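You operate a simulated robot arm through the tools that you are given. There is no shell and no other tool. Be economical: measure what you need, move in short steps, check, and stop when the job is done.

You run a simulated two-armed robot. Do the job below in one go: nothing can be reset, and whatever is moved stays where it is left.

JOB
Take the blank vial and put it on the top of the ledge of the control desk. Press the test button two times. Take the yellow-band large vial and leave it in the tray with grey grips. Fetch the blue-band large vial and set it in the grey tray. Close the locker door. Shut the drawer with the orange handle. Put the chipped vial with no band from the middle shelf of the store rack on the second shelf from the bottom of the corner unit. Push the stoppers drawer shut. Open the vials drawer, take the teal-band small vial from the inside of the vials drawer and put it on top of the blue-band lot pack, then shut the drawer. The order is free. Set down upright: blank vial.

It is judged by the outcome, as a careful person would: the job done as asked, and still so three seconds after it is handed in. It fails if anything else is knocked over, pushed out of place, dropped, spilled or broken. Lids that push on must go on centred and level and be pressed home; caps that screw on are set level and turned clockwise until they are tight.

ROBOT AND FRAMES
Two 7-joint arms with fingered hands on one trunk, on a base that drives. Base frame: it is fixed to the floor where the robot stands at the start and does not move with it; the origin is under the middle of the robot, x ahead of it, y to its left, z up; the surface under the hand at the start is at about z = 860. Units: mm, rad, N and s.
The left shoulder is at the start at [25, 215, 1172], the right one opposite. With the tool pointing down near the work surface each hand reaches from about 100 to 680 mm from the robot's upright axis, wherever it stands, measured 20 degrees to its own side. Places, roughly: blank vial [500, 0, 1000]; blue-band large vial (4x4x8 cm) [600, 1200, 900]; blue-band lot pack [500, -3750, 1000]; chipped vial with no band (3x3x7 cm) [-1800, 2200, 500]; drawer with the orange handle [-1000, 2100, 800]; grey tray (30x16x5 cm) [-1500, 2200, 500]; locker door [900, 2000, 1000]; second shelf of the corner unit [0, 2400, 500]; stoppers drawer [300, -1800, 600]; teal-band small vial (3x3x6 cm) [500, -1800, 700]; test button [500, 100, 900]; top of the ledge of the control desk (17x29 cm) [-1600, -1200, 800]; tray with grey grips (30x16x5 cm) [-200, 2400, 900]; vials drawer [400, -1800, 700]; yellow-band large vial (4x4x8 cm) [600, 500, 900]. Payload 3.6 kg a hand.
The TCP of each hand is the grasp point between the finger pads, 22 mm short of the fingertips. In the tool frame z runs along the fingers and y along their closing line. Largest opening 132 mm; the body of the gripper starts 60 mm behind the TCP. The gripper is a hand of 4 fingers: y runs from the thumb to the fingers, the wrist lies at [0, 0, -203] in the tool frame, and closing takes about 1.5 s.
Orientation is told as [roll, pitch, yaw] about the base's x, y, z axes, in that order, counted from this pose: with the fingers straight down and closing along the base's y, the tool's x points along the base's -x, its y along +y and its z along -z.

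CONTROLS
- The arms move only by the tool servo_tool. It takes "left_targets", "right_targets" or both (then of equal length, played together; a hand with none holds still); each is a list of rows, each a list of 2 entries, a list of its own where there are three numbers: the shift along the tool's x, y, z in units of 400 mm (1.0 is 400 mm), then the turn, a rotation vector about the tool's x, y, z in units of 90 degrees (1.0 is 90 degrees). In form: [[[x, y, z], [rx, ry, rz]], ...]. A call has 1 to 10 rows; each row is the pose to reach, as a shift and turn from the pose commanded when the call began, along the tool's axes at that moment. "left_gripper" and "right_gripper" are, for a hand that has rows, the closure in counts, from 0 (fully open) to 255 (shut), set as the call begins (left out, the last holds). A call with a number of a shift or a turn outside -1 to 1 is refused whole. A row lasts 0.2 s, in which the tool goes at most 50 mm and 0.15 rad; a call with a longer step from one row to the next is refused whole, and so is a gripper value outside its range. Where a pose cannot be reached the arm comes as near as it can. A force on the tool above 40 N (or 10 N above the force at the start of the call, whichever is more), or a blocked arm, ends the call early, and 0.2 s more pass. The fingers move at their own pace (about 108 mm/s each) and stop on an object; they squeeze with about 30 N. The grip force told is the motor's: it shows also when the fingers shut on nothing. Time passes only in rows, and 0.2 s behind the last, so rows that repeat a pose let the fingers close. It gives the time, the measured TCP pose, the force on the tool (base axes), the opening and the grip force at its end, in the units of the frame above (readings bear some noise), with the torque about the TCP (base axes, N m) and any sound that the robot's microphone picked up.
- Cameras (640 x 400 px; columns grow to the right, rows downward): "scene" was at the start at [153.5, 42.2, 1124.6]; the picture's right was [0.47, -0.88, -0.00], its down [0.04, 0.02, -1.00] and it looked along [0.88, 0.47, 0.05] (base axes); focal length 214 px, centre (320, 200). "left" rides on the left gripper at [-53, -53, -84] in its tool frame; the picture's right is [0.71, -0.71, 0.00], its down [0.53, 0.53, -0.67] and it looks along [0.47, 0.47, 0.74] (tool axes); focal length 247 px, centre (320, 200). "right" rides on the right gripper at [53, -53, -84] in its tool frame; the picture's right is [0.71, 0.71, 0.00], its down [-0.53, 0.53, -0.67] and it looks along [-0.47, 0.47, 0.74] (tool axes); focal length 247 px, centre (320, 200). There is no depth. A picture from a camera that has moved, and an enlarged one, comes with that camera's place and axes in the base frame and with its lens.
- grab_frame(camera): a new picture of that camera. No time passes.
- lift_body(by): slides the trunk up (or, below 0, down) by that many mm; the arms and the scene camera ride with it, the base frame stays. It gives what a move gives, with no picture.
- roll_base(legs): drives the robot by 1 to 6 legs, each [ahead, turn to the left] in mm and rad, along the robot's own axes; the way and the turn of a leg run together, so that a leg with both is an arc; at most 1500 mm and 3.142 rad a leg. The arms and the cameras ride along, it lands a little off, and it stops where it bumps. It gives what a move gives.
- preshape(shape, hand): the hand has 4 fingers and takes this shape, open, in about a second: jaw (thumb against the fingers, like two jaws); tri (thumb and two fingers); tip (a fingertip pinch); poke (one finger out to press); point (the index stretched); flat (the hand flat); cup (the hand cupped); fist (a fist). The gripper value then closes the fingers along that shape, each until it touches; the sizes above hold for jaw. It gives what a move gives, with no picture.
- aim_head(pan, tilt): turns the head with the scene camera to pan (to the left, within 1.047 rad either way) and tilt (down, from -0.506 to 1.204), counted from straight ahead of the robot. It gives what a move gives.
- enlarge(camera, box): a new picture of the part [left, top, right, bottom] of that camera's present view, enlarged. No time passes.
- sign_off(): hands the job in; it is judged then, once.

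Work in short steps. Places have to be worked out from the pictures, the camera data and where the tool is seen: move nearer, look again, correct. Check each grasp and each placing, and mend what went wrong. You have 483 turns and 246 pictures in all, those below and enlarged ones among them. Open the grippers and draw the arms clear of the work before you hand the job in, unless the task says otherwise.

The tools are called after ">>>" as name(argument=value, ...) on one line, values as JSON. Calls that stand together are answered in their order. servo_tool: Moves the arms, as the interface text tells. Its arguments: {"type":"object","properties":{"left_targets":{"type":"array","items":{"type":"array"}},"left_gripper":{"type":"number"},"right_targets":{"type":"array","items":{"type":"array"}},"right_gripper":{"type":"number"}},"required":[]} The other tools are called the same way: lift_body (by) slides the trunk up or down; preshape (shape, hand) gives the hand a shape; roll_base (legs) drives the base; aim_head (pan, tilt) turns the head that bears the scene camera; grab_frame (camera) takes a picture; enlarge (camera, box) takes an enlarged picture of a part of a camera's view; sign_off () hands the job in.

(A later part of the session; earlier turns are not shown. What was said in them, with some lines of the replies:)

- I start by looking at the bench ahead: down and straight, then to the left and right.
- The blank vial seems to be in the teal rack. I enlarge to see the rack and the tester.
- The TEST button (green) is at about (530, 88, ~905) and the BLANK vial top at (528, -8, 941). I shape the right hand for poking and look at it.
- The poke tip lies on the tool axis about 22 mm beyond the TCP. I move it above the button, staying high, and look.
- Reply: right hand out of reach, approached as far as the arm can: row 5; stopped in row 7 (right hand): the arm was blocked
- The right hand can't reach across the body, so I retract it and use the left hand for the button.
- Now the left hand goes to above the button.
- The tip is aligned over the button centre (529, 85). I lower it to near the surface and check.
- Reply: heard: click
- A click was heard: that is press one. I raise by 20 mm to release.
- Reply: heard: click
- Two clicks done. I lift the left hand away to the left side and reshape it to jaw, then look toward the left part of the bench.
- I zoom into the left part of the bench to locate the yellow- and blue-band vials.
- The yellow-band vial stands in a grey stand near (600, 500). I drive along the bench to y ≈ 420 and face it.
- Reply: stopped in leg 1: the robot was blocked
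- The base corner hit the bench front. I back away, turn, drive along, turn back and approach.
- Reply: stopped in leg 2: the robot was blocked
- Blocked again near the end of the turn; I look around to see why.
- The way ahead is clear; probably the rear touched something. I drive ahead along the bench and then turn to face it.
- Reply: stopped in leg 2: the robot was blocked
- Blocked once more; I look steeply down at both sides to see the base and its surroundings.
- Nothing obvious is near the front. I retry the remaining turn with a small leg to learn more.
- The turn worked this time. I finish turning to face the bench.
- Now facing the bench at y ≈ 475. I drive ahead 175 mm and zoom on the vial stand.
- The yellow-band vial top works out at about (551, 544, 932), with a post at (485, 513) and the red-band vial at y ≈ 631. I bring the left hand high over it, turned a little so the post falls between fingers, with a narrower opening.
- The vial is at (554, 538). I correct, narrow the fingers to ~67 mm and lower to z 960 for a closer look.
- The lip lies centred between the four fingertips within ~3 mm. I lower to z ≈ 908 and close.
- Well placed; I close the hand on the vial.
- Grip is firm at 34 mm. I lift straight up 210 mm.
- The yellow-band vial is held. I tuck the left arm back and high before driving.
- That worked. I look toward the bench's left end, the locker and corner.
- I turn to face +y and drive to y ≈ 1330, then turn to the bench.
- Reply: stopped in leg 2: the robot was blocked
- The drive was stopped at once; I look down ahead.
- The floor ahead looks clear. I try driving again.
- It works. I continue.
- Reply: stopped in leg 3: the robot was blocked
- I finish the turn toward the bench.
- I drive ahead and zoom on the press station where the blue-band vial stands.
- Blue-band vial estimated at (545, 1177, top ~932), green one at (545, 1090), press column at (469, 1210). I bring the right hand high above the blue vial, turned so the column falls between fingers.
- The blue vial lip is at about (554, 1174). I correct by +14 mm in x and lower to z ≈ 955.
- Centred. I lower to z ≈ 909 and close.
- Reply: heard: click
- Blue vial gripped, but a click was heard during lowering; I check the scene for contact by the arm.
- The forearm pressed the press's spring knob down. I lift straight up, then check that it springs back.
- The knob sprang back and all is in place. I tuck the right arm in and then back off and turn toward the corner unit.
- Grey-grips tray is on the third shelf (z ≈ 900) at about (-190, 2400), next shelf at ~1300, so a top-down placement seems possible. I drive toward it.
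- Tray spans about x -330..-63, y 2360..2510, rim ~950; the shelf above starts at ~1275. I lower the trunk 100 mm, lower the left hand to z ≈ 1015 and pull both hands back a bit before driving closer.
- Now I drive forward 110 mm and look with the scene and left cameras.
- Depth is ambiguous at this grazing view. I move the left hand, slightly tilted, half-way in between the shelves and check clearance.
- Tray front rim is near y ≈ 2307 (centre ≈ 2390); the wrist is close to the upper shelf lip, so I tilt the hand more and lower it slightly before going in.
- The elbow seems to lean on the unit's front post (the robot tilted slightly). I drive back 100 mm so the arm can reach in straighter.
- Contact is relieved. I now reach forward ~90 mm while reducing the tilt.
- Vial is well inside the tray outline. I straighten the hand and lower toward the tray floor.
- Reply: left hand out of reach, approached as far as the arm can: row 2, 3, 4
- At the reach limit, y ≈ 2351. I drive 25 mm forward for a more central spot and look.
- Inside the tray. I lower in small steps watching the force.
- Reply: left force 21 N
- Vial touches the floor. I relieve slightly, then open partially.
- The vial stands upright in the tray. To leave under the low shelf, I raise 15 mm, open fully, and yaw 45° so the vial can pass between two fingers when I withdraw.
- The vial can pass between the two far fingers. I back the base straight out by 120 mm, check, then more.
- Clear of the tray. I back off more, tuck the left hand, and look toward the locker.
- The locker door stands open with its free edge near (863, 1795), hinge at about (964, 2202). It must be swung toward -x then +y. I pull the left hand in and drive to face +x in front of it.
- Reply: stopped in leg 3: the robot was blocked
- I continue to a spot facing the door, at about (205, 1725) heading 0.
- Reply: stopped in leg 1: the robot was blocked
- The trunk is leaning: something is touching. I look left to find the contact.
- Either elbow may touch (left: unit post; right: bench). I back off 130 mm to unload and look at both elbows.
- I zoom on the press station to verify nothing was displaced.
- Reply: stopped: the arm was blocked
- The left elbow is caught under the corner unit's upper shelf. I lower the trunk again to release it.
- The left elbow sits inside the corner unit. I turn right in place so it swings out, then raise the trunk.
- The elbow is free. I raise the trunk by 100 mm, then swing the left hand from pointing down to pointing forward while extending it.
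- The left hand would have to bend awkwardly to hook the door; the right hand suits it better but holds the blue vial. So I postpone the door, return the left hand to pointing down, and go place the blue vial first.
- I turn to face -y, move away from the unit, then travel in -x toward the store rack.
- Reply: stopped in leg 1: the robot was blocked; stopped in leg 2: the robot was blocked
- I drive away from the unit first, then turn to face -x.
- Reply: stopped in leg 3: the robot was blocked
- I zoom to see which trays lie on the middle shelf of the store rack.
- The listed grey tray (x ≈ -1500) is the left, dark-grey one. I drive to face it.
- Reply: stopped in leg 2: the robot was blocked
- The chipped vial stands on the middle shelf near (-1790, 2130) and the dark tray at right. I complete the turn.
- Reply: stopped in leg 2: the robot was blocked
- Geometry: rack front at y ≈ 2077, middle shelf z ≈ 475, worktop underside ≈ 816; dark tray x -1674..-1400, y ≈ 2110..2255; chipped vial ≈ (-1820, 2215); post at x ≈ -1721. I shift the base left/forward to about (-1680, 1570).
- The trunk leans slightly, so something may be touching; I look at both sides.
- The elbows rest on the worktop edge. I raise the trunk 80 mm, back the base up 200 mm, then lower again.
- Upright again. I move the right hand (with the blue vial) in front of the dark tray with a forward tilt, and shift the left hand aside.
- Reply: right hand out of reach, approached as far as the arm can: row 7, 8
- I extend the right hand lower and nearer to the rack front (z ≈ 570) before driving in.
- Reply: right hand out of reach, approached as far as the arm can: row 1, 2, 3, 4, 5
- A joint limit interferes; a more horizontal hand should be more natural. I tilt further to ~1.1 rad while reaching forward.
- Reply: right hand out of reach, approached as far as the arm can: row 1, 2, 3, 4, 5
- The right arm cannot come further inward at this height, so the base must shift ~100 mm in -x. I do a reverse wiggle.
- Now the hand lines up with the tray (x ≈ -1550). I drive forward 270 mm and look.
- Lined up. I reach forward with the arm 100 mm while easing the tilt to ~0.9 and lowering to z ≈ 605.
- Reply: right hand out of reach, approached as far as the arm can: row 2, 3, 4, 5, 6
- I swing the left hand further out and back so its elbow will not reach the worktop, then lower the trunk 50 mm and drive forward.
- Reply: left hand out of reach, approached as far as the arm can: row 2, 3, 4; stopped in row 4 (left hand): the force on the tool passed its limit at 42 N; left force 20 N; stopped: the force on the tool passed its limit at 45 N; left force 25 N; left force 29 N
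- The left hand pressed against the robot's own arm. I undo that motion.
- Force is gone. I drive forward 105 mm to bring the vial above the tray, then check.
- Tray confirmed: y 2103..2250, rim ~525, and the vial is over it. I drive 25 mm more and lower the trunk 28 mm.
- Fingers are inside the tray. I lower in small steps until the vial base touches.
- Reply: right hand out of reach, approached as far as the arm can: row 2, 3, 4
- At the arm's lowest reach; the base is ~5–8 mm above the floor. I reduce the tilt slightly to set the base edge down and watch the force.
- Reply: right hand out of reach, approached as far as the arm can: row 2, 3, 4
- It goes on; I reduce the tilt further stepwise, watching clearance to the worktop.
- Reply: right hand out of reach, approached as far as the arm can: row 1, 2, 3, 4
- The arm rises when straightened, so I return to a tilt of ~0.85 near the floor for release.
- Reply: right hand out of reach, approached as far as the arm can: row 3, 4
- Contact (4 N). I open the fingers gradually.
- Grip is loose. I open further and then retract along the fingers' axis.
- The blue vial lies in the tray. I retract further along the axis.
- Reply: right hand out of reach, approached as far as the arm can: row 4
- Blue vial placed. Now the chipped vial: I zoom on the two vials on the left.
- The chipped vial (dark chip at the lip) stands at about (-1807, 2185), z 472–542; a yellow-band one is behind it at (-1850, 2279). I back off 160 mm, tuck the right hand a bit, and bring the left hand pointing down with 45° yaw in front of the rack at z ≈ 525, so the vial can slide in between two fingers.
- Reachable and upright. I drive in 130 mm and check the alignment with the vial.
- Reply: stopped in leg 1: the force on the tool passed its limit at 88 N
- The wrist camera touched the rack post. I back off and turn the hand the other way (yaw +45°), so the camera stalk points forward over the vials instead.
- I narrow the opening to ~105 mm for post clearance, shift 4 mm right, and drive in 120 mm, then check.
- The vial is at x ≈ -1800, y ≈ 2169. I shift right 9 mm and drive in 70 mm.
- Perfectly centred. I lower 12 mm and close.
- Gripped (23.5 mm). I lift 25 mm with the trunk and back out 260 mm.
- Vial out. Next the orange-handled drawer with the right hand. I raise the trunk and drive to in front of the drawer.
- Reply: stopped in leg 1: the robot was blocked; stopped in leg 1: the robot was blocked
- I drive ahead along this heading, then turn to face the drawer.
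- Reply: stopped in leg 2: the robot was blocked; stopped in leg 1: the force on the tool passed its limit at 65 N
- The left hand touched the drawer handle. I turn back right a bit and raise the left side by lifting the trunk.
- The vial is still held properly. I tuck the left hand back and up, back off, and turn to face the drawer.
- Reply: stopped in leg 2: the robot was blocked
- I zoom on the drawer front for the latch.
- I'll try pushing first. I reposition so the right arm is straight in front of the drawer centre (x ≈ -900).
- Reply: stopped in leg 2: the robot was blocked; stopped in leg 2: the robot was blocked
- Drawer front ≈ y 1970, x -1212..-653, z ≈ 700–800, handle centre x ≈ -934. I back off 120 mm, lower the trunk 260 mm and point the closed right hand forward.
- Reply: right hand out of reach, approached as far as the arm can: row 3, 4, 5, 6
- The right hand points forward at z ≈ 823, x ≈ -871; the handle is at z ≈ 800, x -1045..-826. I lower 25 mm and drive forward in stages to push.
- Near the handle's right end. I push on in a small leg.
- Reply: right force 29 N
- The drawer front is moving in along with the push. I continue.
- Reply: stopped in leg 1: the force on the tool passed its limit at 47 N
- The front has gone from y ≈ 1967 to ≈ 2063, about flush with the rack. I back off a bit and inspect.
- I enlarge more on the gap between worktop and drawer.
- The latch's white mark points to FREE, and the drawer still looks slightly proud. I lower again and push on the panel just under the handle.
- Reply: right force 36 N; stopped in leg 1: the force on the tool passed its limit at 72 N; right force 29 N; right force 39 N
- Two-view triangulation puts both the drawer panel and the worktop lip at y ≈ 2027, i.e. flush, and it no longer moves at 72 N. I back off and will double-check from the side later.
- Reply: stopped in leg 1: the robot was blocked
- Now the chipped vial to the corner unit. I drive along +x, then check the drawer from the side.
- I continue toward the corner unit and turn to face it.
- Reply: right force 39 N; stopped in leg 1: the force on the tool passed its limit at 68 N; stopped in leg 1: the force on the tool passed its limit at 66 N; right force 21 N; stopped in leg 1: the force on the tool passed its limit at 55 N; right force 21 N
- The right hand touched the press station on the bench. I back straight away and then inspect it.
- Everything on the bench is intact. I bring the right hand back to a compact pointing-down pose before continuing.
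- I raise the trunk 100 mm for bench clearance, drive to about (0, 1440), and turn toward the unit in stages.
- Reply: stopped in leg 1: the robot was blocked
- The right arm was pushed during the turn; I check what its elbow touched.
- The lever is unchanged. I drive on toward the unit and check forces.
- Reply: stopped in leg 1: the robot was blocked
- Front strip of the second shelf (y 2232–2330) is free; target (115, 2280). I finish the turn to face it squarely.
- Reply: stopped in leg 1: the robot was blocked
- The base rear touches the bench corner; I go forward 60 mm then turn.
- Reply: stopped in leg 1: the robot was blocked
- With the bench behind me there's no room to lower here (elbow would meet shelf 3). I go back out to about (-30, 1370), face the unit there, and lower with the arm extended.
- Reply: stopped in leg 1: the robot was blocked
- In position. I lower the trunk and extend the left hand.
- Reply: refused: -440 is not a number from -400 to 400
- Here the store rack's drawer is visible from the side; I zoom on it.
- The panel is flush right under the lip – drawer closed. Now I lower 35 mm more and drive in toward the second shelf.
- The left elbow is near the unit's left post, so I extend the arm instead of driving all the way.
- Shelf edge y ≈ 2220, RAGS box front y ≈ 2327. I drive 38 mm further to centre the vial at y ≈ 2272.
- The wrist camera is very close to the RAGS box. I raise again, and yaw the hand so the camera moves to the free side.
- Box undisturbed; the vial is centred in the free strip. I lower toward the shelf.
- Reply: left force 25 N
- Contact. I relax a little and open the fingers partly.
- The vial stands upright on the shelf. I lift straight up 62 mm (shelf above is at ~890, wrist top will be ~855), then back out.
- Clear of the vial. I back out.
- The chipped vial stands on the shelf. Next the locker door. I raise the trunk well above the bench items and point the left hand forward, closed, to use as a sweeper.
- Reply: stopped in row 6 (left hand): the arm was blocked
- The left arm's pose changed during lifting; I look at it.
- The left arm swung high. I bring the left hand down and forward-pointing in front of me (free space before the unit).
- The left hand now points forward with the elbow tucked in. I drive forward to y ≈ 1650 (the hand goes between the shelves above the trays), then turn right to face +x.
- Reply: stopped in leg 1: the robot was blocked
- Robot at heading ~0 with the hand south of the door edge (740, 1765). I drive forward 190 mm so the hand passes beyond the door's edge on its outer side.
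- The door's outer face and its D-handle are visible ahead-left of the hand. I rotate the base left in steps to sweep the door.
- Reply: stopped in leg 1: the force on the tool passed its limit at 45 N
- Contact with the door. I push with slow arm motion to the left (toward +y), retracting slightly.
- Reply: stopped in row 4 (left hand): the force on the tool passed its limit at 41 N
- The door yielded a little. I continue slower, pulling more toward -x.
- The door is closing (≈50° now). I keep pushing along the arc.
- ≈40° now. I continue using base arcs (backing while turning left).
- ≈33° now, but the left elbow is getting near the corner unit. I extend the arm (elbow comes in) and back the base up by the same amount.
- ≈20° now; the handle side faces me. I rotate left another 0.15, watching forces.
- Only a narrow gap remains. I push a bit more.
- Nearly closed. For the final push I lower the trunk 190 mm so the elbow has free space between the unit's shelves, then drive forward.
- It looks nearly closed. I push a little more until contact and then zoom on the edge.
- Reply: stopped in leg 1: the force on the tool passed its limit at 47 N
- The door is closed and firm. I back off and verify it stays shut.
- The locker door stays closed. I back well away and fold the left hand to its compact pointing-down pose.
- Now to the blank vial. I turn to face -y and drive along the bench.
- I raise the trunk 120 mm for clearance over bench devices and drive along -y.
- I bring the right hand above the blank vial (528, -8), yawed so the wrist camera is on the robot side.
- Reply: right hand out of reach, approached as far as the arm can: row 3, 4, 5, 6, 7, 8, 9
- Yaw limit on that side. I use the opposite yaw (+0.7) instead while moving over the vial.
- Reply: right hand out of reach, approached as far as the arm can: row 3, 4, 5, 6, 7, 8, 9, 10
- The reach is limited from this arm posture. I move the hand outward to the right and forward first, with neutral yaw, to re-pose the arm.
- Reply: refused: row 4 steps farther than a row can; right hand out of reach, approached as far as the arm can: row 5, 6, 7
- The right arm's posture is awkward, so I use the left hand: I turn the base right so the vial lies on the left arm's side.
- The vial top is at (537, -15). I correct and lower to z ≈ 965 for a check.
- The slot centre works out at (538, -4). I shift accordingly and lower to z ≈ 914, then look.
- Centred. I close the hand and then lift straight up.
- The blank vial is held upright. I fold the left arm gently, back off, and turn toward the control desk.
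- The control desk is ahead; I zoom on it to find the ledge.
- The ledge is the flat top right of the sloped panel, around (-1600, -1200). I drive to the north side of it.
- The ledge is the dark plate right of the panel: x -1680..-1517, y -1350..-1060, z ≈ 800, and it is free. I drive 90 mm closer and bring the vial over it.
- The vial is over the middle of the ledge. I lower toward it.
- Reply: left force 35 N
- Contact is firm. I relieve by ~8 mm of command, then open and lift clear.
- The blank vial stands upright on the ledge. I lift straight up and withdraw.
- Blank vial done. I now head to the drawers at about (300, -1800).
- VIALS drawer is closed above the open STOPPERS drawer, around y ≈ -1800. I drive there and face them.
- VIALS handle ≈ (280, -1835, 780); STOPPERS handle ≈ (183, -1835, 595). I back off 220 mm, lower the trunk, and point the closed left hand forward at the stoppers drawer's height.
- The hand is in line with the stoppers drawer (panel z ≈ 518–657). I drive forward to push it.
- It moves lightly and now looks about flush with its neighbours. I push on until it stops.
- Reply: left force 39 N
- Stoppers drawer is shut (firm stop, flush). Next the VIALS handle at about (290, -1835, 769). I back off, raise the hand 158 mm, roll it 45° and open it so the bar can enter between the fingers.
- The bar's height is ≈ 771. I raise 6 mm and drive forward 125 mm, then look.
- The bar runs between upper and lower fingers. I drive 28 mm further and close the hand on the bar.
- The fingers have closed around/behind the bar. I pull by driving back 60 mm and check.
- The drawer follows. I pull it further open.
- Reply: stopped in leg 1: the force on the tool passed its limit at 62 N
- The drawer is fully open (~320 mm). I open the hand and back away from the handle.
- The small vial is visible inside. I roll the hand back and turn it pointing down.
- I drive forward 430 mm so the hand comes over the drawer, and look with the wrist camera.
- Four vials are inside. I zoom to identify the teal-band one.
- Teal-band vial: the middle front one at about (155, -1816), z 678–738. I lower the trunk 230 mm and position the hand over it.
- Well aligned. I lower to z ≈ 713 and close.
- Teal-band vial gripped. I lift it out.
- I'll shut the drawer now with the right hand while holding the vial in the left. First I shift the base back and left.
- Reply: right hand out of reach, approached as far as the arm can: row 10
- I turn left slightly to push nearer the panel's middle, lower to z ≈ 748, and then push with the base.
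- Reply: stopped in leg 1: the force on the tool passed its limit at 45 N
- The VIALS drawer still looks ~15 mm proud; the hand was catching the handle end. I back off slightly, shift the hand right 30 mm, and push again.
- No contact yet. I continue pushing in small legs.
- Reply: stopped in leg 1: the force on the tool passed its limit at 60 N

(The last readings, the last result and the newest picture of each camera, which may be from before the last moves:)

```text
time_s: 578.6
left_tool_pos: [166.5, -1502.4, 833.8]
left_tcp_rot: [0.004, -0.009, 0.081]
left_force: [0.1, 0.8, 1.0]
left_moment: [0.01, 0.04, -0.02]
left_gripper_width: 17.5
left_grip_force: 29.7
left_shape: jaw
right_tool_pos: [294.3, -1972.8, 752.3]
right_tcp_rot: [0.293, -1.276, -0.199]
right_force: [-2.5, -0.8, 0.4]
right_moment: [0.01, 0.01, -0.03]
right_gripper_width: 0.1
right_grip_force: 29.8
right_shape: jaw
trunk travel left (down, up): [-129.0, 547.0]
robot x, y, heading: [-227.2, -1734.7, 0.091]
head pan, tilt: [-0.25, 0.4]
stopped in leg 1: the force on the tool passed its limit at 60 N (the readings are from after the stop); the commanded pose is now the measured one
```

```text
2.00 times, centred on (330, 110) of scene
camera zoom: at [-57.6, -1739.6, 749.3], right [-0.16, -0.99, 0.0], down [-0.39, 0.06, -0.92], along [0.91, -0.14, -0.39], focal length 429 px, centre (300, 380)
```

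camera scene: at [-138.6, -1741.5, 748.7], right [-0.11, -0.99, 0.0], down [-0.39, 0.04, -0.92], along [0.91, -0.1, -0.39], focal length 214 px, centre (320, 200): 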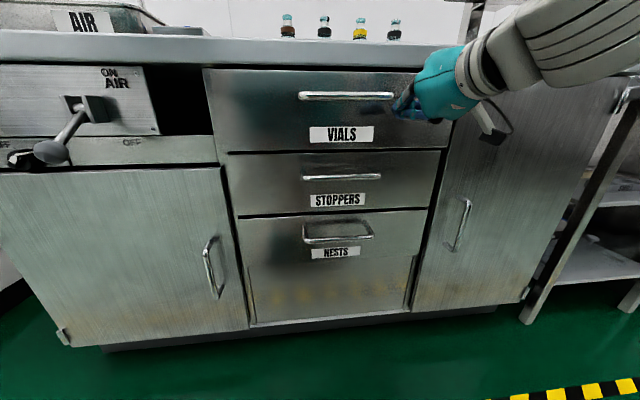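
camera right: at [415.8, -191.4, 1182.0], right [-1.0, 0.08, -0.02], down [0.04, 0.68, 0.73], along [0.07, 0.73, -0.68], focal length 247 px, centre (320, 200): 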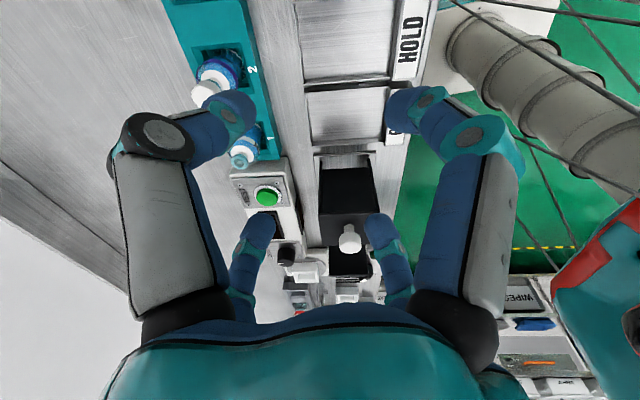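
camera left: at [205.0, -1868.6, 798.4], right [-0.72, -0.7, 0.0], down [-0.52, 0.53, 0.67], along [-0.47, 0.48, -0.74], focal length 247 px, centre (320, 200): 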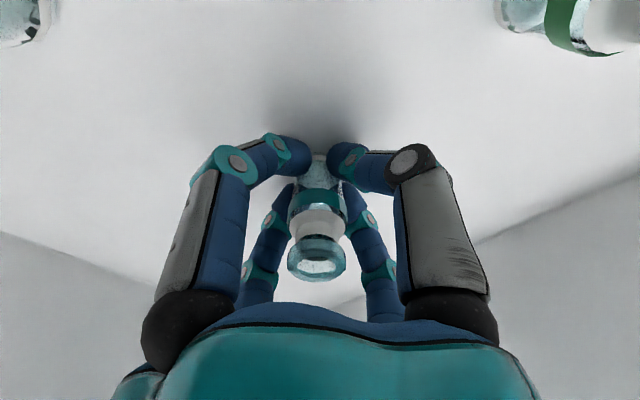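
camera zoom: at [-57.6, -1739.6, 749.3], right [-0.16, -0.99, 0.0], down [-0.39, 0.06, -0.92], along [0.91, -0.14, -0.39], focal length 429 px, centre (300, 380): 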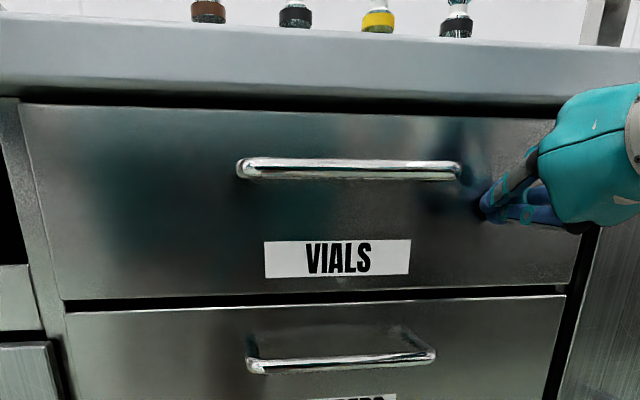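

The stop is firm (60 N) with the fingertips at x ≈ 316, the closed face position. I back off and check from a distance.

>>> roll_base(legs=[[-330, 0]])

>>> lift_body(by=300)

>>> servo_tool(right_targets=[[[0.0, -0.02, -0.03], [0, 0.082, 0]], [[0.0, -0.04, -0.06], [0, 0.165, 0]], [[0.0, -0.06, -0.09], [0, 0.247, 0]], [[0.0, -0.08, -0.12], [0, 0.33, 0]], [[0.0, -0.1, -0.15], [0, 0.412, 0]], [[0.0, -0.12, -0.18], [0, 0.495, 0]], [[0.0, -0.14, -0.21], [0, 0.577, 0]], [[0.0, -0.16, -0.24], [0, 0.66, 0]], [[0.0, -0.18, -0.27], [0, 0.742, 0]], [[0.0, -0.2, -0.3], [0, 0.815, 0]]], right_gripper=100)

>>> aim_head(pan=-0.15, tilt=0.4)

>>> grab_frame(camera="scene")

```text
time_s: 580.8
left_tool_pos: [-163.7, -1535.1, 833.8]
left_tcp_rot: [0.003, -0.008, 0.075]
left_force: [0.0, 0.3, -0.2]
left_moment: [0.03, -0.03, 0.0]
left_gripper_width: 17.4
left_grip_force: 29.7
left_shape: jaw
right_tool_pos: [-39.4, -2006.3, 751.2]
right_tcp_rot: [0.297, -1.278, -0.209]
right_force: [0.1, 0.7, 0.0]
right_moment: [0.04, 0.0, -0.01]
right_gripper_width: 0.0
right_grip_force: 30.1
right_shape: jaw
trunk travel left (down, up): [-129.0, 547.0]
robot x, y, heading: [-564.2, -1763.8, 0.089]
head pan, tilt: [-0.25, 0.4]
```

```text
time_s: 583.8
left_tool_pos: [-163.1, -1534.2, 1134.4]
left_tcp_rot: [0.002, -0.009, 0.077]
left_force: [1.0, -0.9, -0.1]
left_moment: [-0.02, -0.02, 0.0]
left_gripper_width: 17.5
left_grip_force: 30.2
left_shape: jaw
right_tool_pos: [-37.3, -2006.8, 1051.5]
right_tcp_rot: [0.297, -1.278, -0.208]
right_force: [0.3, 0.2, 1.0]
right_moment: [0.0, 0.01, 0.0]
right_gripper_width: 0.0
right_grip_force: 29.8
right_shape: jaw
trunk travel left (down, up): [-429.0, 247.0]
robot x, y, heading: [-561.4, -1763.7, 0.087]
head pan, tilt: [-0.25, 0.4]
```

```text
time_s: 586.0
left_tool_pos: [-164.1, -1534.0, 1133.9]
left_tcp_rot: [0.001, -0.009, 0.075]
left_force: [0.0, -0.1, -0.9]
left_moment: [0.01, 0.03, -0.05]
left_gripper_width: 17.3
left_grip_force: 29.7
left_shape: jaw
right_tool_pos: [-145.9, -2097.7, 1078.8]
right_tcp_rot: [0.085, -0.007, 0.076]
right_force: [0.0, -0.2, -0.3]
right_moment: [-0.01, -0.05, 0.04]
right_gripper_width: 80.3
right_grip_force: 0.1
right_shape: jaw
trunk travel left (down, up): [-429.0, 247.0]
robot x, y, heading: [-562.0, -1763.8, 0.085]
head pan, tilt: [-0.25, 0.4]
```

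```text
time_s: 586.6
left_tool_pos: [-162.4, -1534.1, 1133.8]
left_tcp_rot: [0.001, -0.011, 0.077]
left_force: [-0.3, -0.2, 0.5]
left_moment: [-0.04, 0.0, -0.01]
left_gripper_width: 17.1
left_grip_force: 30.1
left_shape: jaw
right_tool_pos: [-145.9, -2096.8, 1078.5]
right_tcp_rot: [0.084, -0.009, 0.075]
right_force: [-0.3, 0.4, -0.8]
right_moment: [0.0, 0.0, 0.0]
right_gripper_width: 80.4
right_grip_force: 0.1
right_shape: jaw
trunk travel left (down, up): [-429.0, 247.0]
robot x, y, heading: [-562.6, -1761.4, 0.089]
head pan, tilt: [-0.15, 0.4]
```

```text
38 pictures are left
camera scene: at [-394.2, -1762.2, 1061.3], right [-0.06, -1.0, 0.0], down [-0.39, 0.02, -0.92], along [0.92, -0.06, -0.39], focal length 214 px, centre (320, 200)
```

scene: 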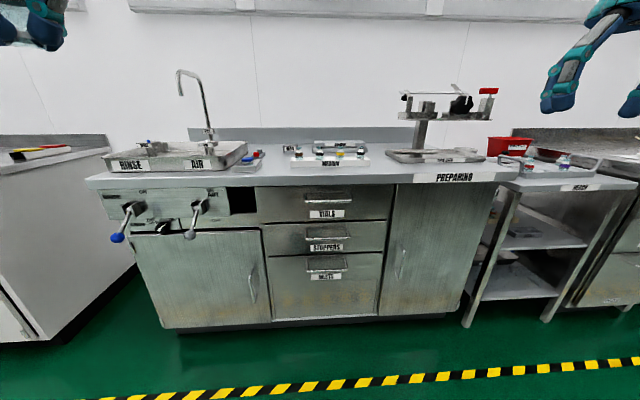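

All three drawers are flush. Now to the blue-band lot pack near (500, -3750). I turn to face -y and drive there.

>>> roll_base(legs=[[0, -0.78]])

>>> roll_base(legs=[[0, -0.78]])

>>> roll_base(legs=[[1200, 0]])

>>> aim_head(pan=0.5, tilt=0.25)

>>> grab_frame(camera="scene")

```text
time_s: 589.1
left_tool_pos: [-118.4, -1881.3, 1133.8]
left_tcp_rot: [0.003, -0.01, -0.707]
left_force: [0.1, 0.4, -0.7]
left_moment: [0.03, 0.01, -0.02]
left_gripper_width: 17.5
left_grip_force: 30.3
left_shape: jaw
right_tool_pos: [-502.3, -2293.0, 1078.4]
right_tcp_rot: [0.087, -0.009, -0.708]
right_force: [0.5, 0.3, 0.3]
right_moment: [0.01, 0.01, -0.02]
right_gripper_width: 80.7
right_grip_force: 0.1
right_shape: jaw
trunk travel left (down, up): [-429.0, 247.0]
robot x, y, heading: [-541.5, -1739.2, -0.693]
head pan, tilt: [-0.15, 0.4]
```

```text
time_s: 591.6
left_tool_pos: [-342.8, -2141.0, 1133.9]
left_tcp_rot: [0.001, -0.008, -1.487]
left_force: [-0.3, -0.4, -0.7]
left_moment: [0.0, -0.02, 0.01]
left_gripper_width: 17.0
left_grip_force: 29.9
left_shape: jaw
right_tool_pos: [-903.5, -2161.6, 1079.2]
right_tcp_rot: [0.085, -0.009, -1.487]
right_force: [0.4, -0.8, 0.2]
right_moment: [-0.02, 0.0, 0.0]
right_gripper_width: 80.5
right_grip_force: 0.0
right_shape: jaw
trunk travel left (down, up): [-429.0, 247.0]
robot x, y, heading: [-504.0, -1740.9, -1.47]
head pan, tilt: [-0.15, 0.4]
```

```text
time_s: 597.8
left_tool_pos: [-204.0, -3336.4, 1134.7]
left_tcp_rot: [0.001, -0.009, -1.475]
left_force: [-0.4, -0.5, -0.5]
left_moment: [0.0, -0.05, 0.01]
left_gripper_width: 17.6
left_grip_force: 29.7
left_shape: jaw
right_tool_pos: [-766.3, -3365.3, 1080.5]
right_tcp_rot: [0.085, -0.007, -1.474]
right_force: [-0.8, -0.2, -0.3]
right_moment: [-0.02, -0.02, 0.01]
right_gripper_width: 80.8
right_grip_force: 0.1
right_shape: jaw
trunk travel left (down, up): [-429.0, 247.0]
robot x, y, heading: [-374.1, -2932.9, -1.449]
head pan, tilt: [-0.15, 0.4]
```

```text
time_s: 598.8
left_tool_pos: [-204.2, -3335.4, 1135.5]
left_tcp_rot: [0.001, -0.009, -1.476]
left_force: [0.4, -0.3, 0.1]
left_moment: [-0.01, -0.01, -0.01]
left_gripper_width: 17.5
left_grip_force: 29.5
left_shape: jaw
right_tool_pos: [-766.9, -3364.6, 1080.2]
right_tcp_rot: [0.087, -0.011, -1.474]
right_force: [-0.8, -0.2, 0.6]
right_moment: [0.02, 0.03, -0.04]
right_gripper_width: 80.0
right_grip_force: 0.0
right_shape: jaw
trunk travel left (down, up): [-429.0, 247.0]
robot x, y, heading: [-371.9, -2937.1, -1.454]
head pan, tilt: [0.499, 0.25]
```

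```text
37 pictures are left
camera scene: at [-312.3, -3086.8, 1075.2], right [-0.82, -0.58, 0.0], down [-0.14, 0.2, -0.97], along [0.56, -0.79, -0.25], focal length 214 px, centre (320, 200)
```

scene: 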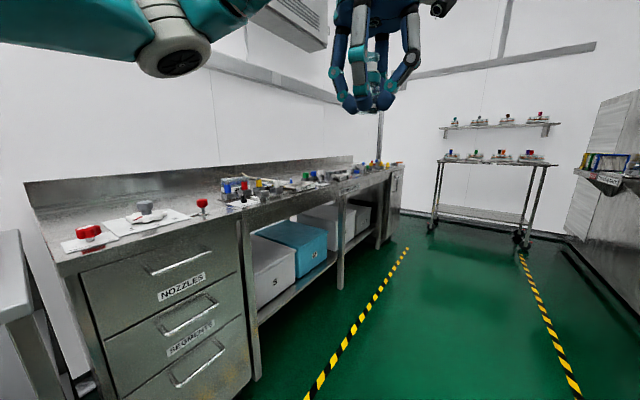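

>>> enlarge(camera="scene", box=[190, 140, 410, 230])

```text
2.91 times, centred on (300, 185) of scene
camera zoom: at [-312.3, -3086.8, 1075.2], right [-0.82, -0.58, 0.0], down [-0.14, 0.2, -0.97], along [0.56, -0.79, -0.25], focal length 624 px, centre (378, 244)
```

zoom: 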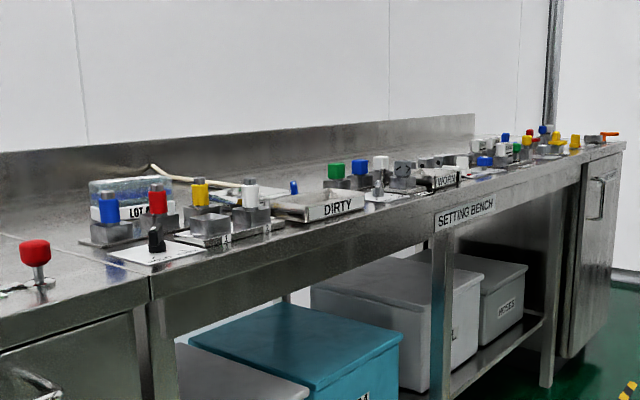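

A pack labelled "LOT …" stands on the setting bench. I drive closer to see it.

>>> roll_base(legs=[[640, -0.05]])

>>> roll_base(legs=[[0, 0.75]])

>>> roll_base(legs=[[0, 0.73]])

>>> aim_head(pan=0.0, tilt=0.35)

>>> grab_frame(camera="scene")

```text
time_s: 602.3
left_tool_pos: [-173.5, -3980.7, 1136.4]
left_tcp_rot: [0.002, -0.01, -1.533]
left_force: [0.3, 0.2, 0.3]
left_moment: [0.02, -0.01, 0.01]
left_gripper_width: 17.4
left_grip_force: 30.3
left_shape: jaw
right_tool_pos: [-735.8, -3977.6, 1080.5]
right_tcp_rot: [0.085, -0.011, -1.531]
right_force: [-0.1, 0.8, -0.6]
right_moment: [0.01, 0.03, -0.02]
right_gripper_width: 80.5
right_grip_force: 0.0
right_shape: jaw
trunk travel left (down, up): [-429.0, 247.0]
robot x, y, heading: [-317.2, -3569.1, -1.509]
head pan, tilt: [0.499, 0.25]
```

```text
time_s: 604.8
left_tool_pos: [69.8, -3767.1, 1135.4]
left_tcp_rot: [0.001, -0.009, -0.768]
left_force: [0.1, -0.4, 0.0]
left_moment: [0.03, -0.01, 0.03]
left_gripper_width: 17.2
left_grip_force: 30.3
left_shape: jaw
right_tool_pos: [-339.8, -4152.8, 1080.1]
right_tcp_rot: [0.086, -0.009, -0.77]
right_force: [0.3, -0.3, 0.1]
right_moment: [-0.02, 0.01, -0.03]
right_gripper_width: 80.7
right_grip_force: 0.1
right_shape: jaw
trunk travel left (down, up): [-429.0, 247.0]
robot x, y, heading: [-339.6, -3594.8, -0.755]
head pan, tilt: [0.499, 0.25]
```

```text
time_s: 607.2
left_tool_pos: [82.2, -3446.9, 1136.4]
left_tcp_rot: [0.002, -0.008, -0.037]
left_force: [-0.1, 0.1, -1.0]
left_moment: [0.02, 0.02, -0.01]
left_gripper_width: 17.2
left_grip_force: 30.3
left_shape: jaw
right_tool_pos: [34.9, -4009.2, 1080.4]
right_tcp_rot: [0.083, -0.008, -0.038]
right_force: [0.6, -0.2, -0.1]
right_moment: [0.01, -0.01, 0.01]
right_gripper_width: 80.3
right_grip_force: 0.0
right_shape: jaw
trunk travel left (down, up): [-429.0, 247.0]
robot x, y, heading: [-339.4, -3629.8, -0.031]
head pan, tilt: [0.499, 0.25]
```

```text
time_s: 608.1
left_tool_pos: [81.7, -3447.1, 1137.5]
left_tcp_rot: [0.001, -0.009, -0.035]
left_force: [0.2, 0.2, 0.0]
left_moment: [0.02, 0.01, -0.01]
left_gripper_width: 17.2
left_grip_force: 29.7
left_shape: jaw
right_tool_pos: [34.9, -4008.8, 1081.9]
right_tcp_rot: [0.085, -0.01, -0.037]
right_force: [-0.6, 1.2, 0.0]
right_moment: [-0.05, -0.02, 0.02]
right_gripper_width: 80.1
right_grip_force: 0.1
right_shape: jaw
trunk travel left (down, up): [-429.0, 247.0]
robot x, y, heading: [-341.8, -3627.7, -0.025]
head pan, tilt: [0.0, 0.351]
```

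```text
35 pictures are left
camera scene: at [-170.9, -3629.8, 1065.8], right [-0.03, -1.0, 0.0], down [-0.34, 0.01, -0.94], along [0.94, -0.02, -0.34], focal length 214 px, centre (320, 200)
```

scene: 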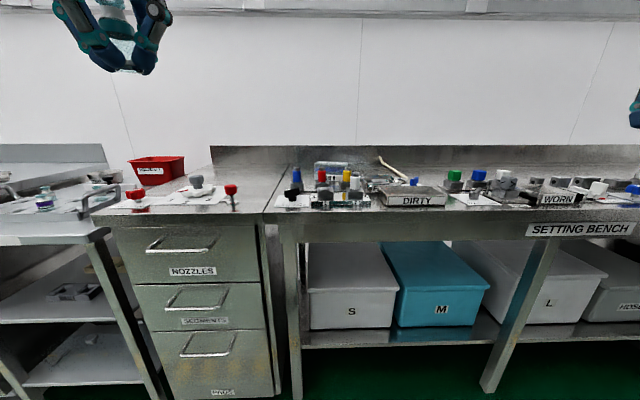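

>>> enlarge(camera="scene", box=[265, 140, 445, 220])

```text
3.56 times, centred on (355, 180) of scene
camera zoom: at [-170.9, -3629.8, 1065.8], right [-0.03, -1.0, 0.0], down [-0.34, 0.01, -0.94], along [0.94, -0.02, -0.34], focal length 763 px, centre (196, 271)
```

zoom: 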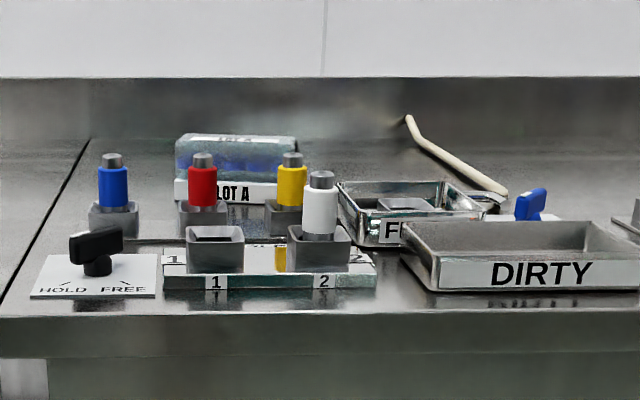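

"LOT A" pack with blue-banded vials inside stands at about (500, -3680), top ≈ 946, behind coloured cylinders. I turn right a little and drive to within reach.

>>> roll_base(legs=[[0, -0.22]])

>>> roll_base(legs=[[280, 0]])

>>> aim_head(pan=0.27, tilt=0.45)

>>> enlarge(camera="scene", box=[230, 110, 430, 260])

```text
time_s: 609.3
left_tool_pos: [108.3, -3544.3, 1137.2]
left_tcp_rot: [0.002, -0.011, -0.259]
left_force: [0.2, 0.6, -1.0]
left_moment: [-0.01, 0.01, 0.0]
left_gripper_width: 17.3
left_grip_force: 30.0
left_shape: jaw
right_tool_pos: [-61.3, -4081.8, 1081.6]
right_tcp_rot: [0.087, -0.01, -0.255]
right_force: [-0.9, 0.4, -0.3]
right_moment: [0.0, 0.0, -0.01]
right_gripper_width: 80.2
right_grip_force: 0.0
right_shape: jaw
trunk travel left (down, up): [-429.0, 247.0]
robot x, y, heading: [-337.5, -3617.9, -0.251]
head pan, tilt: [0.0, 0.351]
```

```text
time_s: 611.2
left_tool_pos: [375.4, -3612.1, 1136.8]
left_tcp_rot: [0.001, -0.008, -0.255]
left_force: [0.7, 0.8, 0.0]
left_moment: [-0.03, 0.05, -0.03]
left_gripper_width: 17.4
left_grip_force: 30.2
left_shape: jaw
right_tool_pos: [208.4, -4149.5, 1081.3]
right_tcp_rot: [0.084, -0.009, -0.256]
right_force: [0.2, -0.1, 0.7]
right_moment: [0.02, 0.01, 0.02]
right_gripper_width: 80.2
right_grip_force: 0.0
right_shape: jaw
trunk travel left (down, up): [-429.0, 247.0]
robot x, y, heading: [-70.3, -3682.9, -0.25]
head pan, tilt: [0.0, 0.351]
```

```text
time_s: 612.0
left_tool_pos: [374.3, -3612.1, 1137.5]
left_tcp_rot: [0.002, -0.012, -0.257]
left_force: [0.1, -0.2, -0.2]
left_moment: [0.03, 0.03, -0.02]
left_gripper_width: 17.2
left_grip_force: 29.9
left_shape: jaw
right_tool_pos: [207.4, -4148.6, 1082.4]
right_tcp_rot: [0.087, -0.01, -0.256]
right_force: [0.5, -0.8, 0.9]
right_moment: [0.0, 0.01, -0.02]
right_gripper_width: 80.4
right_grip_force: 0.1
right_shape: jaw
trunk travel left (down, up): [-429.0, 247.0]
robot x, y, heading: [-74.8, -3683.7, -0.249]
head pan, tilt: [0.271, 0.45]
```

```text
2.67 times, centred on (330, 185) of scene
camera zoom: at [92.9, -3700.6, 1056.6], right [0.02, -1.0, 0.0], down [-0.44, -0.01, -0.9], along [0.9, 0.02, -0.44], focal length 572 px, centre (293, 240)
```

zoom: 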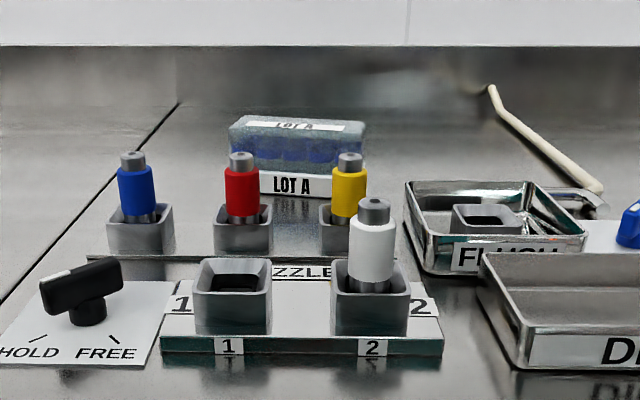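

Pack top: x 523–600, y -3750..-3642, z ≈ 931. I bring the vial above its centre (561, -3696).

>>> servo_tool(left_targets=[[[-0.08, -0.014, 0.0], [0, 0, 0]], [[-0.17, -0.028, 0.02], [0, 0, 0]], [[-0.26, -0.043, 0.05], [0, 0, 0]], [[-0.35, -0.058, 0.09], [0, 0, 0]], [[-0.43, -0.072, 0.14], [0, 0, 0]], [[-0.505, -0.084, 0.19], [0, 0, 0]], [[-0.505, -0.084, 0.19], [0, 0, 0]]])

>>> grab_frame(camera="left")

>>> enlarge(camera="scene", box=[230, 60, 430, 210])

```text
time_s: 613.6
left_tool_pos: [562.6, -3694.4, 1061.6]
left_tcp_rot: [0.001, -0.012, -0.258]
left_force: [-0.5, 0.0, -1.3]
left_moment: [-0.01, 0.0, -0.03]
left_gripper_width: 17.0
left_grip_force: 30.1
left_shape: jaw
right_tool_pos: [206.4, -4148.2, 1082.8]
right_tcp_rot: [0.084, -0.011, -0.257]
right_force: [0.3, 0.4, -0.5]
right_moment: [-0.04, 0.0, 0.0]
right_gripper_width: 80.3
right_grip_force: 0.0
right_shape: jaw
trunk travel left (down, up): [-429.0, 247.0]
robot x, y, heading: [-70.9, -3682.1, -0.245]
head pan, tilt: [0.271, 0.45]
```

```text
32 pictures are left
camera left: at [600.2, -3758.8, 1147.2], right [-0.86, -0.5, -0.01], down [-0.38, 0.64, 0.66], along [-0.33, 0.58, -0.75], focal length 247 px, centre (320, 200)
```

left: 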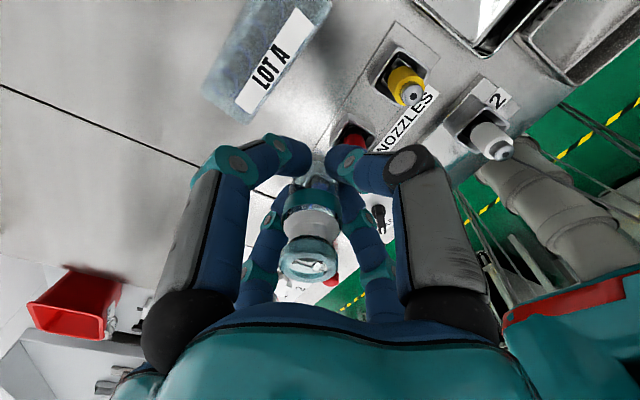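

```text
2.67 times, centred on (330, 135) of scene
camera zoom: at [92.8, -3700.1, 1056.6], right [0.02, -1.0, 0.0], down [-0.44, -0.01, -0.9], along [0.9, 0.02, -0.44], focal length 572 px, centre (293, 373)
```

zoom: 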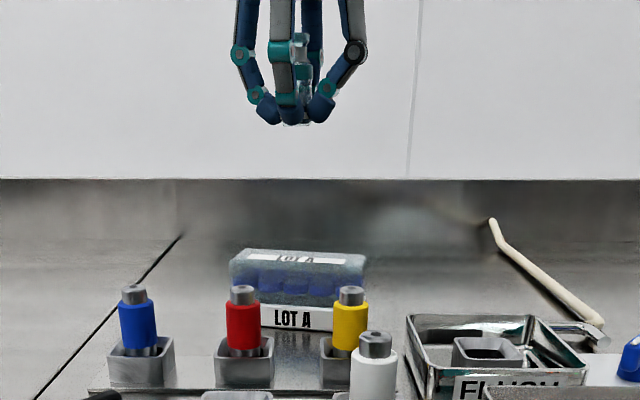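

Re-triangulating with the bench at z ≈ 852, the pack's front face is near x ≈ 605 and its top ≈ 906, so I must go ~90 mm further. I drive forward and re-check from the wrist camera.

>>> roll_base(legs=[[90, 0.02]])

>>> grab_frame(camera="left")

>>> enlarge(camera="scene", box=[220, 60, 420, 210])

```text
time_s: 614.7
left_tool_pos: [653.3, -3705.1, 1061.4]
left_tcp_rot: [0.001, -0.009, -0.24]
left_force: [-1.1, -0.6, -1.2]
left_moment: [-0.02, -0.02, -0.01]
left_gripper_width: 17.2
left_grip_force: 30.4
left_shape: jaw
right_tool_pos: [306.1, -4165.5, 1082.3]
right_tcp_rot: [0.082, -0.007, -0.241]
right_force: [0.3, -0.4, 0.3]
right_moment: [0.0, 0.0, -0.01]
right_gripper_width: 80.1
right_grip_force: 0.1
right_shape: jaw
trunk travel left (down, up): [-429.0, 247.0]
robot x, y, heading: [12.8, -3707.6, -0.225]
head pan, tilt: [0.271, 0.45]
```

```text
30 pictures are left
camera left: at [691.4, -3768.7, 1145.4], right [-0.85, -0.52, -0.01], down [-0.39, 0.64, 0.67], along [-0.34, 0.57, -0.75], focal length 247 px, centre (320, 200)
```

left: 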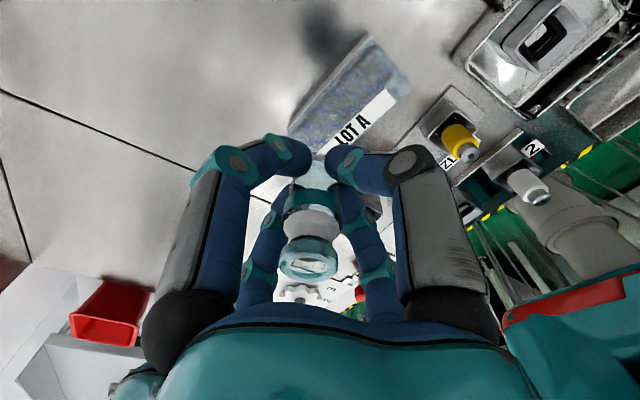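

```text
2.67 times, centred on (320, 135) of scene
camera zoom: at [182.7, -3720.0, 1056.3], right [0.04, -1.0, 0.0], down [-0.44, -0.02, -0.9], along [0.9, 0.04, -0.44], focal length 572 px, centre (320, 373)
```

zoom: 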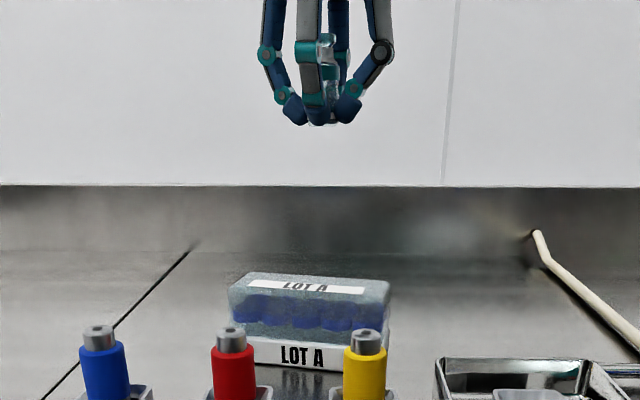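

The pack's top centre is about (629, -3694), z ≈ 915. I move there, lower to just above, and check.

>>> servo_tool(left_targets=[[[0.03, 0.006, 0.0], [0, 0, 0]], [[0.065, 0.0125, 0.04], [0, 0, 0]], [[0.065, 0.0125, 0.12], [0, 0, 0]], [[0.065, 0.0125, 0.19], [0, 0, 0]], [[0.065, 0.0125, 0.22], [0, 0, 0]], [[0.065, 0.0125, 0.22], [0, 0, 0]]])

>>> grab_frame(camera="left")

>>> enlarge(camera="scene", box=[240, 100, 400, 220])

```text
time_s: 616.1
left_tool_pos: [627.4, -3693.7, 973.0]
left_tcp_rot: [0.0, -0.011, -0.239]
left_force: [-1.0, 0.2, -0.9]
left_moment: [-0.02, 0.02, -0.01]
left_gripper_width: 17.2
left_grip_force: 29.9
left_shape: jaw
right_tool_pos: [303.0, -4166.3, 1084.7]
right_tcp_rot: [0.083, -0.009, -0.239]
right_force: [1.0, -0.5, -0.1]
right_moment: [0.01, 0.0, 0.0]
right_gripper_width: 80.2
right_grip_force: 0.0
right_shape: jaw
trunk travel left (down, up): [-429.0, 247.0]
robot x, y, heading: [16.1, -3710.1, -0.227]
head pan, tilt: [0.271, 0.45]
```

```text
28 pictures are left
camera left: at [665.9, -3757.6, 1058.1], right [-0.85, -0.52, -0.01], down [-0.39, 0.64, 0.66], along [-0.34, 0.57, -0.75], focal length 247 px, centre (320, 200)
```

left: 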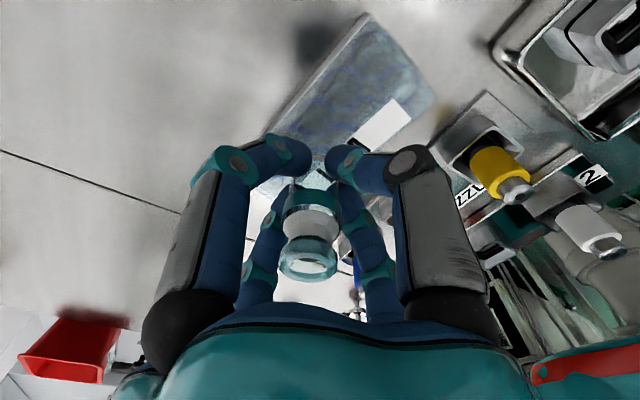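

```text
3.33 times, centred on (320, 160) of scene
camera zoom: at [180.9, -3719.8, 1056.6], right [0.04, -1.0, 0.0], down [-0.44, -0.02, -0.9], along [0.9, 0.04, -0.44], focal length 715 px, centre (320, 333)
```

zoom: 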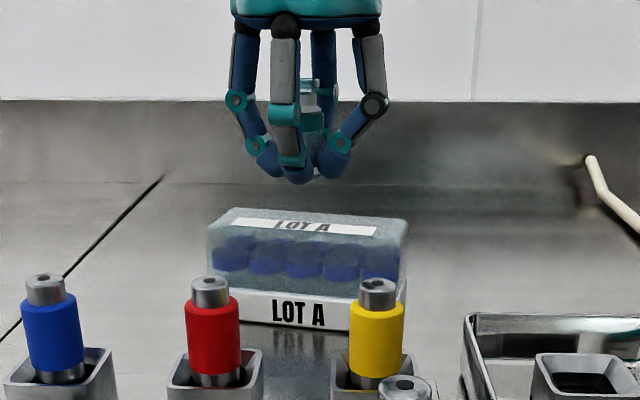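

Both views agree: the pack's top centre is (625, -3694) and the vial is right above it. I lower in small steps until contact.

>>> servo_tool(left_targets=[[[0, 0, 0.012], [0, 0, 0]], [[0, 0, 0.024], [0, 0, 0]], [[0, 0, 0.036], [0, 0, 0]], [[0, 0, 0.036], [0, 0, 0]]])

>>> servo_tool(left_targets=[[[0, 0, 0.007], [0, 0, 0]], [[0, 0, 0.014], [0, 0, 0]], [[0, 0, 0.021], [0, 0, 0]], [[0, 0, 0.021], [0, 0, 0]]])

```text
time_s: 617.1
left_tool_pos: [626.8, -3694.2, 959.5]
left_tcp_rot: [0.003, -0.01, -0.238]
left_force: [0.5, -1.0, -0.7]
left_moment: [0.03, -0.01, 0.01]
left_gripper_width: 17.2
left_grip_force: 29.9
left_shape: jaw
right_tool_pos: [303.6, -4165.6, 1083.6]
right_tcp_rot: [0.085, -0.009, -0.238]
right_force: [0.7, 0.2, 0.0]
right_moment: [0.01, -0.03, -0.01]
right_gripper_width: 80.3
right_grip_force: 0.1
right_shape: jaw
trunk travel left (down, up): [-429.0, 247.0]
robot x, y, heading: [16.8, -3707.6, -0.226]
head pan, tilt: [0.271, 0.45]
```

```text
time_s: 618.1
left_tool_pos: [628.9, -3693.5, 951.0]
left_tcp_rot: [0.002, -0.01, -0.241]
left_force: [0.4, 0.0, 0.2]
left_moment: [0.03, 0.01, -0.01]
left_gripper_width: 17.2
left_grip_force: 29.5
left_shape: jaw
right_tool_pos: [303.4, -4166.2, 1082.8]
right_tcp_rot: [0.084, -0.007, -0.239]
right_force: [0.3, -0.3, -0.6]
right_moment: [0.0, -0.01, -0.03]
right_gripper_width: 80.1
right_grip_force: 0.0
right_shape: jaw
trunk travel left (down, up): [-429.0, 247.0]
robot x, y, heading: [18.1, -3704.5, -0.229]
head pan, tilt: [0.271, 0.45]
```

>>> servo_tool(left_targets=[[[0, 0, 0.005], [0, 0, 0]], [[0, 0, 0.01], [0, 0, 0]], [[0, 0, 0.015], [0, 0, 0]], [[0, 0, 0.015], [0, 0, 0]]])

>>> enlarge(camera="scene", box=[260, 110, 380, 200])

```text
time_s: 619.1
left_tool_pos: [628.2, -3694.4, 947.4]
left_tcp_rot: [0.001, -0.011, -0.239]
left_force: [0.2, 0.5, 8.0]
left_moment: [0.09, -0.12, 0.02]
left_gripper_width: 17.2
left_grip_force: 29.9
left_shape: jaw
right_tool_pos: [301.7, -4165.5, 1082.9]
right_tcp_rot: [0.084, -0.01, -0.239]
right_force: [-0.1, 0.1, 0.3]
right_moment: [0.01, -0.01, -0.01]
right_gripper_width: 80.3
right_grip_force: 0.0
right_shape: jaw
trunk travel left (down, up): [-429.0, 247.0]
robot x, y, heading: [16.0, -3707.0, -0.23]
head pan, tilt: [0.271, 0.45]
```

```text
4.44 times, centred on (320, 155) of scene
camera zoom: at [180.2, -3719.6, 1056.8], right [0.04, -1.0, 0.0], down [-0.43, -0.02, -0.9], along [0.9, 0.04, -0.44], focal length 953 px, centre (320, 400)
```

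zoom: 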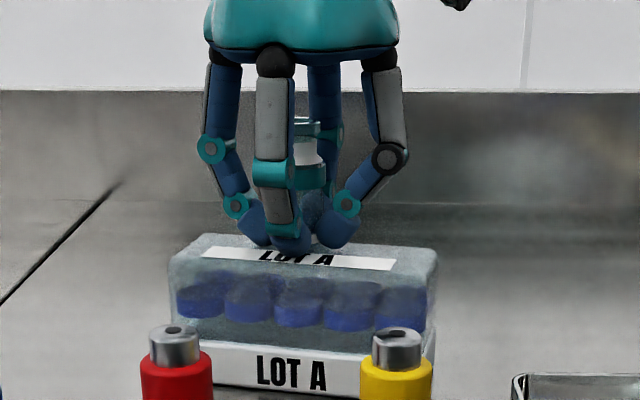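

Contact at 8 N, base on the middle of the pack. I relieve slightly and open gently.

>>> servo_tool(left_targets=[[[0, 0, -0.006], [0, 0, 0]], [[0, 0, -0.006], [0, 0, 0]]])

>>> servo_tool(left_targets=[[[0, 0, 0], [0, 0, 0]], [[0, 0, 0], [0, 0, 0]], [[0, 0, 0], [0, 0, 0]], [[0, 0, 0], [0, 0, 0]], [[0, 0, 0], [0, 0, 0]]], left_gripper=110)

>>> grab_frame(camera="left")

```text
time_s: 619.7
left_tool_pos: [628.6, -3693.1, 948.7]
left_tcp_rot: [0.002, -0.008, -0.239]
left_force: [0.0, 0.3, 3.1]
left_moment: [0.05, 0.01, -0.02]
left_gripper_width: 17.2
left_grip_force: 30.3
left_shape: jaw
right_tool_pos: [303.3, -4165.0, 1082.8]
right_tcp_rot: [0.082, -0.01, -0.24]
right_force: [0.5, 0.3, -0.5]
right_moment: [-0.02, 0.0, -0.01]
right_gripper_width: 80.1
right_grip_force: 0.1
right_shape: jaw
trunk travel left (down, up): [-429.0, 247.0]
robot x, y, heading: [14.6, -3707.3, -0.228]
head pan, tilt: [0.271, 0.45]
```

```text
time_s: 620.9
left_tool_pos: [627.7, -3693.4, 947.5]
left_tcp_rot: [0.001, -0.009, -0.238]
left_force: [0.1, 0.1, -0.1]
left_moment: [-0.01, 0.0, -0.01]
left_gripper_width: 74.7
left_grip_force: 0.0
left_shape: jaw
right_tool_pos: [304.1, -4165.7, 1082.2]
right_tcp_rot: [0.083, -0.01, -0.238]
right_force: [0.2, -0.3, -0.5]
right_moment: [0.0, 0.0, 0.01]
right_gripper_width: 80.3
right_grip_force: 0.1
right_shape: jaw
trunk travel left (down, up): [-429.0, 247.0]
robot x, y, heading: [12.2, -3709.0, -0.229]
head pan, tilt: [0.271, 0.45]
```

```text
25 pictures are left
camera left: at [666.8, -3757.5, 1032.8], right [-0.85, -0.52, -0.01], down [-0.39, 0.64, 0.66], along [-0.34, 0.57, -0.75], focal length 247 px, centre (320, 200)
```

left: 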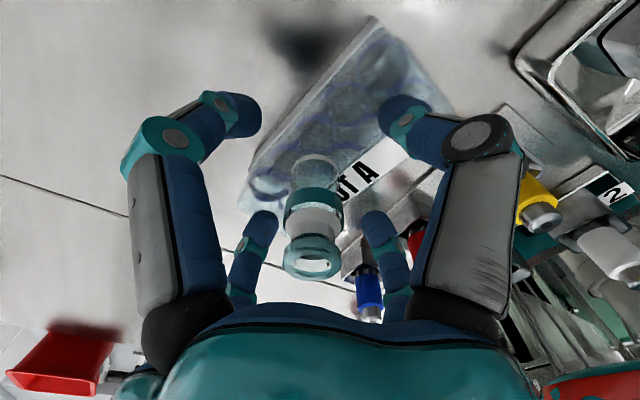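

The vial stands on the pack. I lift straight up and withdraw.

>>> servo_tool(left_targets=[[[0, 0, -0.04], [0, 0, 0]], [[0, 0, -0.1], [0, 0, 0]], [[0, 0, -0.18], [0, 0, 0]], [[0, 0, -0.27], [0, 0, 0]], [[0, 0, -0.36], [0, 0, 0]], [[0.06, 0, -0.42], [0, 0, 0]], [[0.15, 0, -0.46], [0, 0, 0]], [[0.25, 0, -0.48], [0, 0, 0]], [[0.35, 0, -0.5], [0, 0, 0]]], left_gripper=60)

>>> roll_base(legs=[[-250, 0]])

>>> enlarge(camera="scene", box=[230, 110, 430, 260])

```text
time_s: 622.9
left_tool_pos: [489.1, -3658.8, 1148.5]
left_tcp_rot: [0.002, -0.009, -0.24]
left_force: [-0.3, 0.4, -0.4]
left_moment: [-0.01, -0.01, 0.0]
left_gripper_width: 100.7
left_grip_force: 0.0
left_shape: jaw
right_tool_pos: [301.7, -4164.7, 1083.9]
right_tcp_rot: [0.084, -0.012, -0.24]
right_force: [0.1, -0.5, -0.2]
right_moment: [0.0, -0.03, 0.01]
right_gripper_width: 80.4
right_grip_force: 0.0
right_shape: jaw
trunk travel left (down, up): [-429.0, 247.0]
robot x, y, heading: [16.3, -3707.0, -0.229]
head pan, tilt: [0.271, 0.45]
```

```text
time_s: 624.7
left_tool_pos: [248.6, -3605.6, 1148.1]
left_tcp_rot: [0.001, -0.01, -0.245]
left_force: [0.4, 0.1, 0.5]
left_moment: [-0.02, -0.03, -0.01]
left_gripper_width: 100.9
left_grip_force: 0.2
left_shape: jaw
right_tool_pos: [59.5, -4111.1, 1084.2]
right_tcp_rot: [0.084, -0.009, -0.246]
right_force: [-0.5, 0.8, -1.1]
right_moment: [0.0, -0.03, -0.02]
right_gripper_width: 80.2
right_grip_force: 0.1
right_shape: jaw
trunk travel left (down, up): [-429.0, 247.0]
robot x, y, heading: [-225.6, -3649.5, -0.236]
head pan, tilt: [0.271, 0.45]
```

```text
2.67 times, centred on (330, 185) of scene
camera zoom: at [-61.2, -3664.3, 1056.8], right [0.04, -1.0, 0.0], down [-0.43, -0.02, -0.9], along [0.9, 0.03, -0.43], focal length 572 px, centre (293, 240)
```

zoom: 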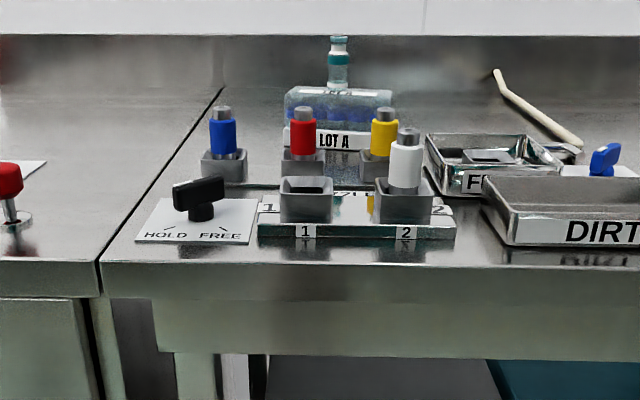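

Everything is placed: the teal-band vial stands on the LOT A pack, both hands are open and clear of the work. I hand the job in.

>>> sign_off()

```text
The job is handed in.
```

I carried out every item and handed the job in; three things to know:
- The blue-band vial lies on its side in the grey tray.
- The arms touched the press station on the check bench twice; it looked undisturbed afterwards.
- I did not look inside the vials drawer again after shutting it.
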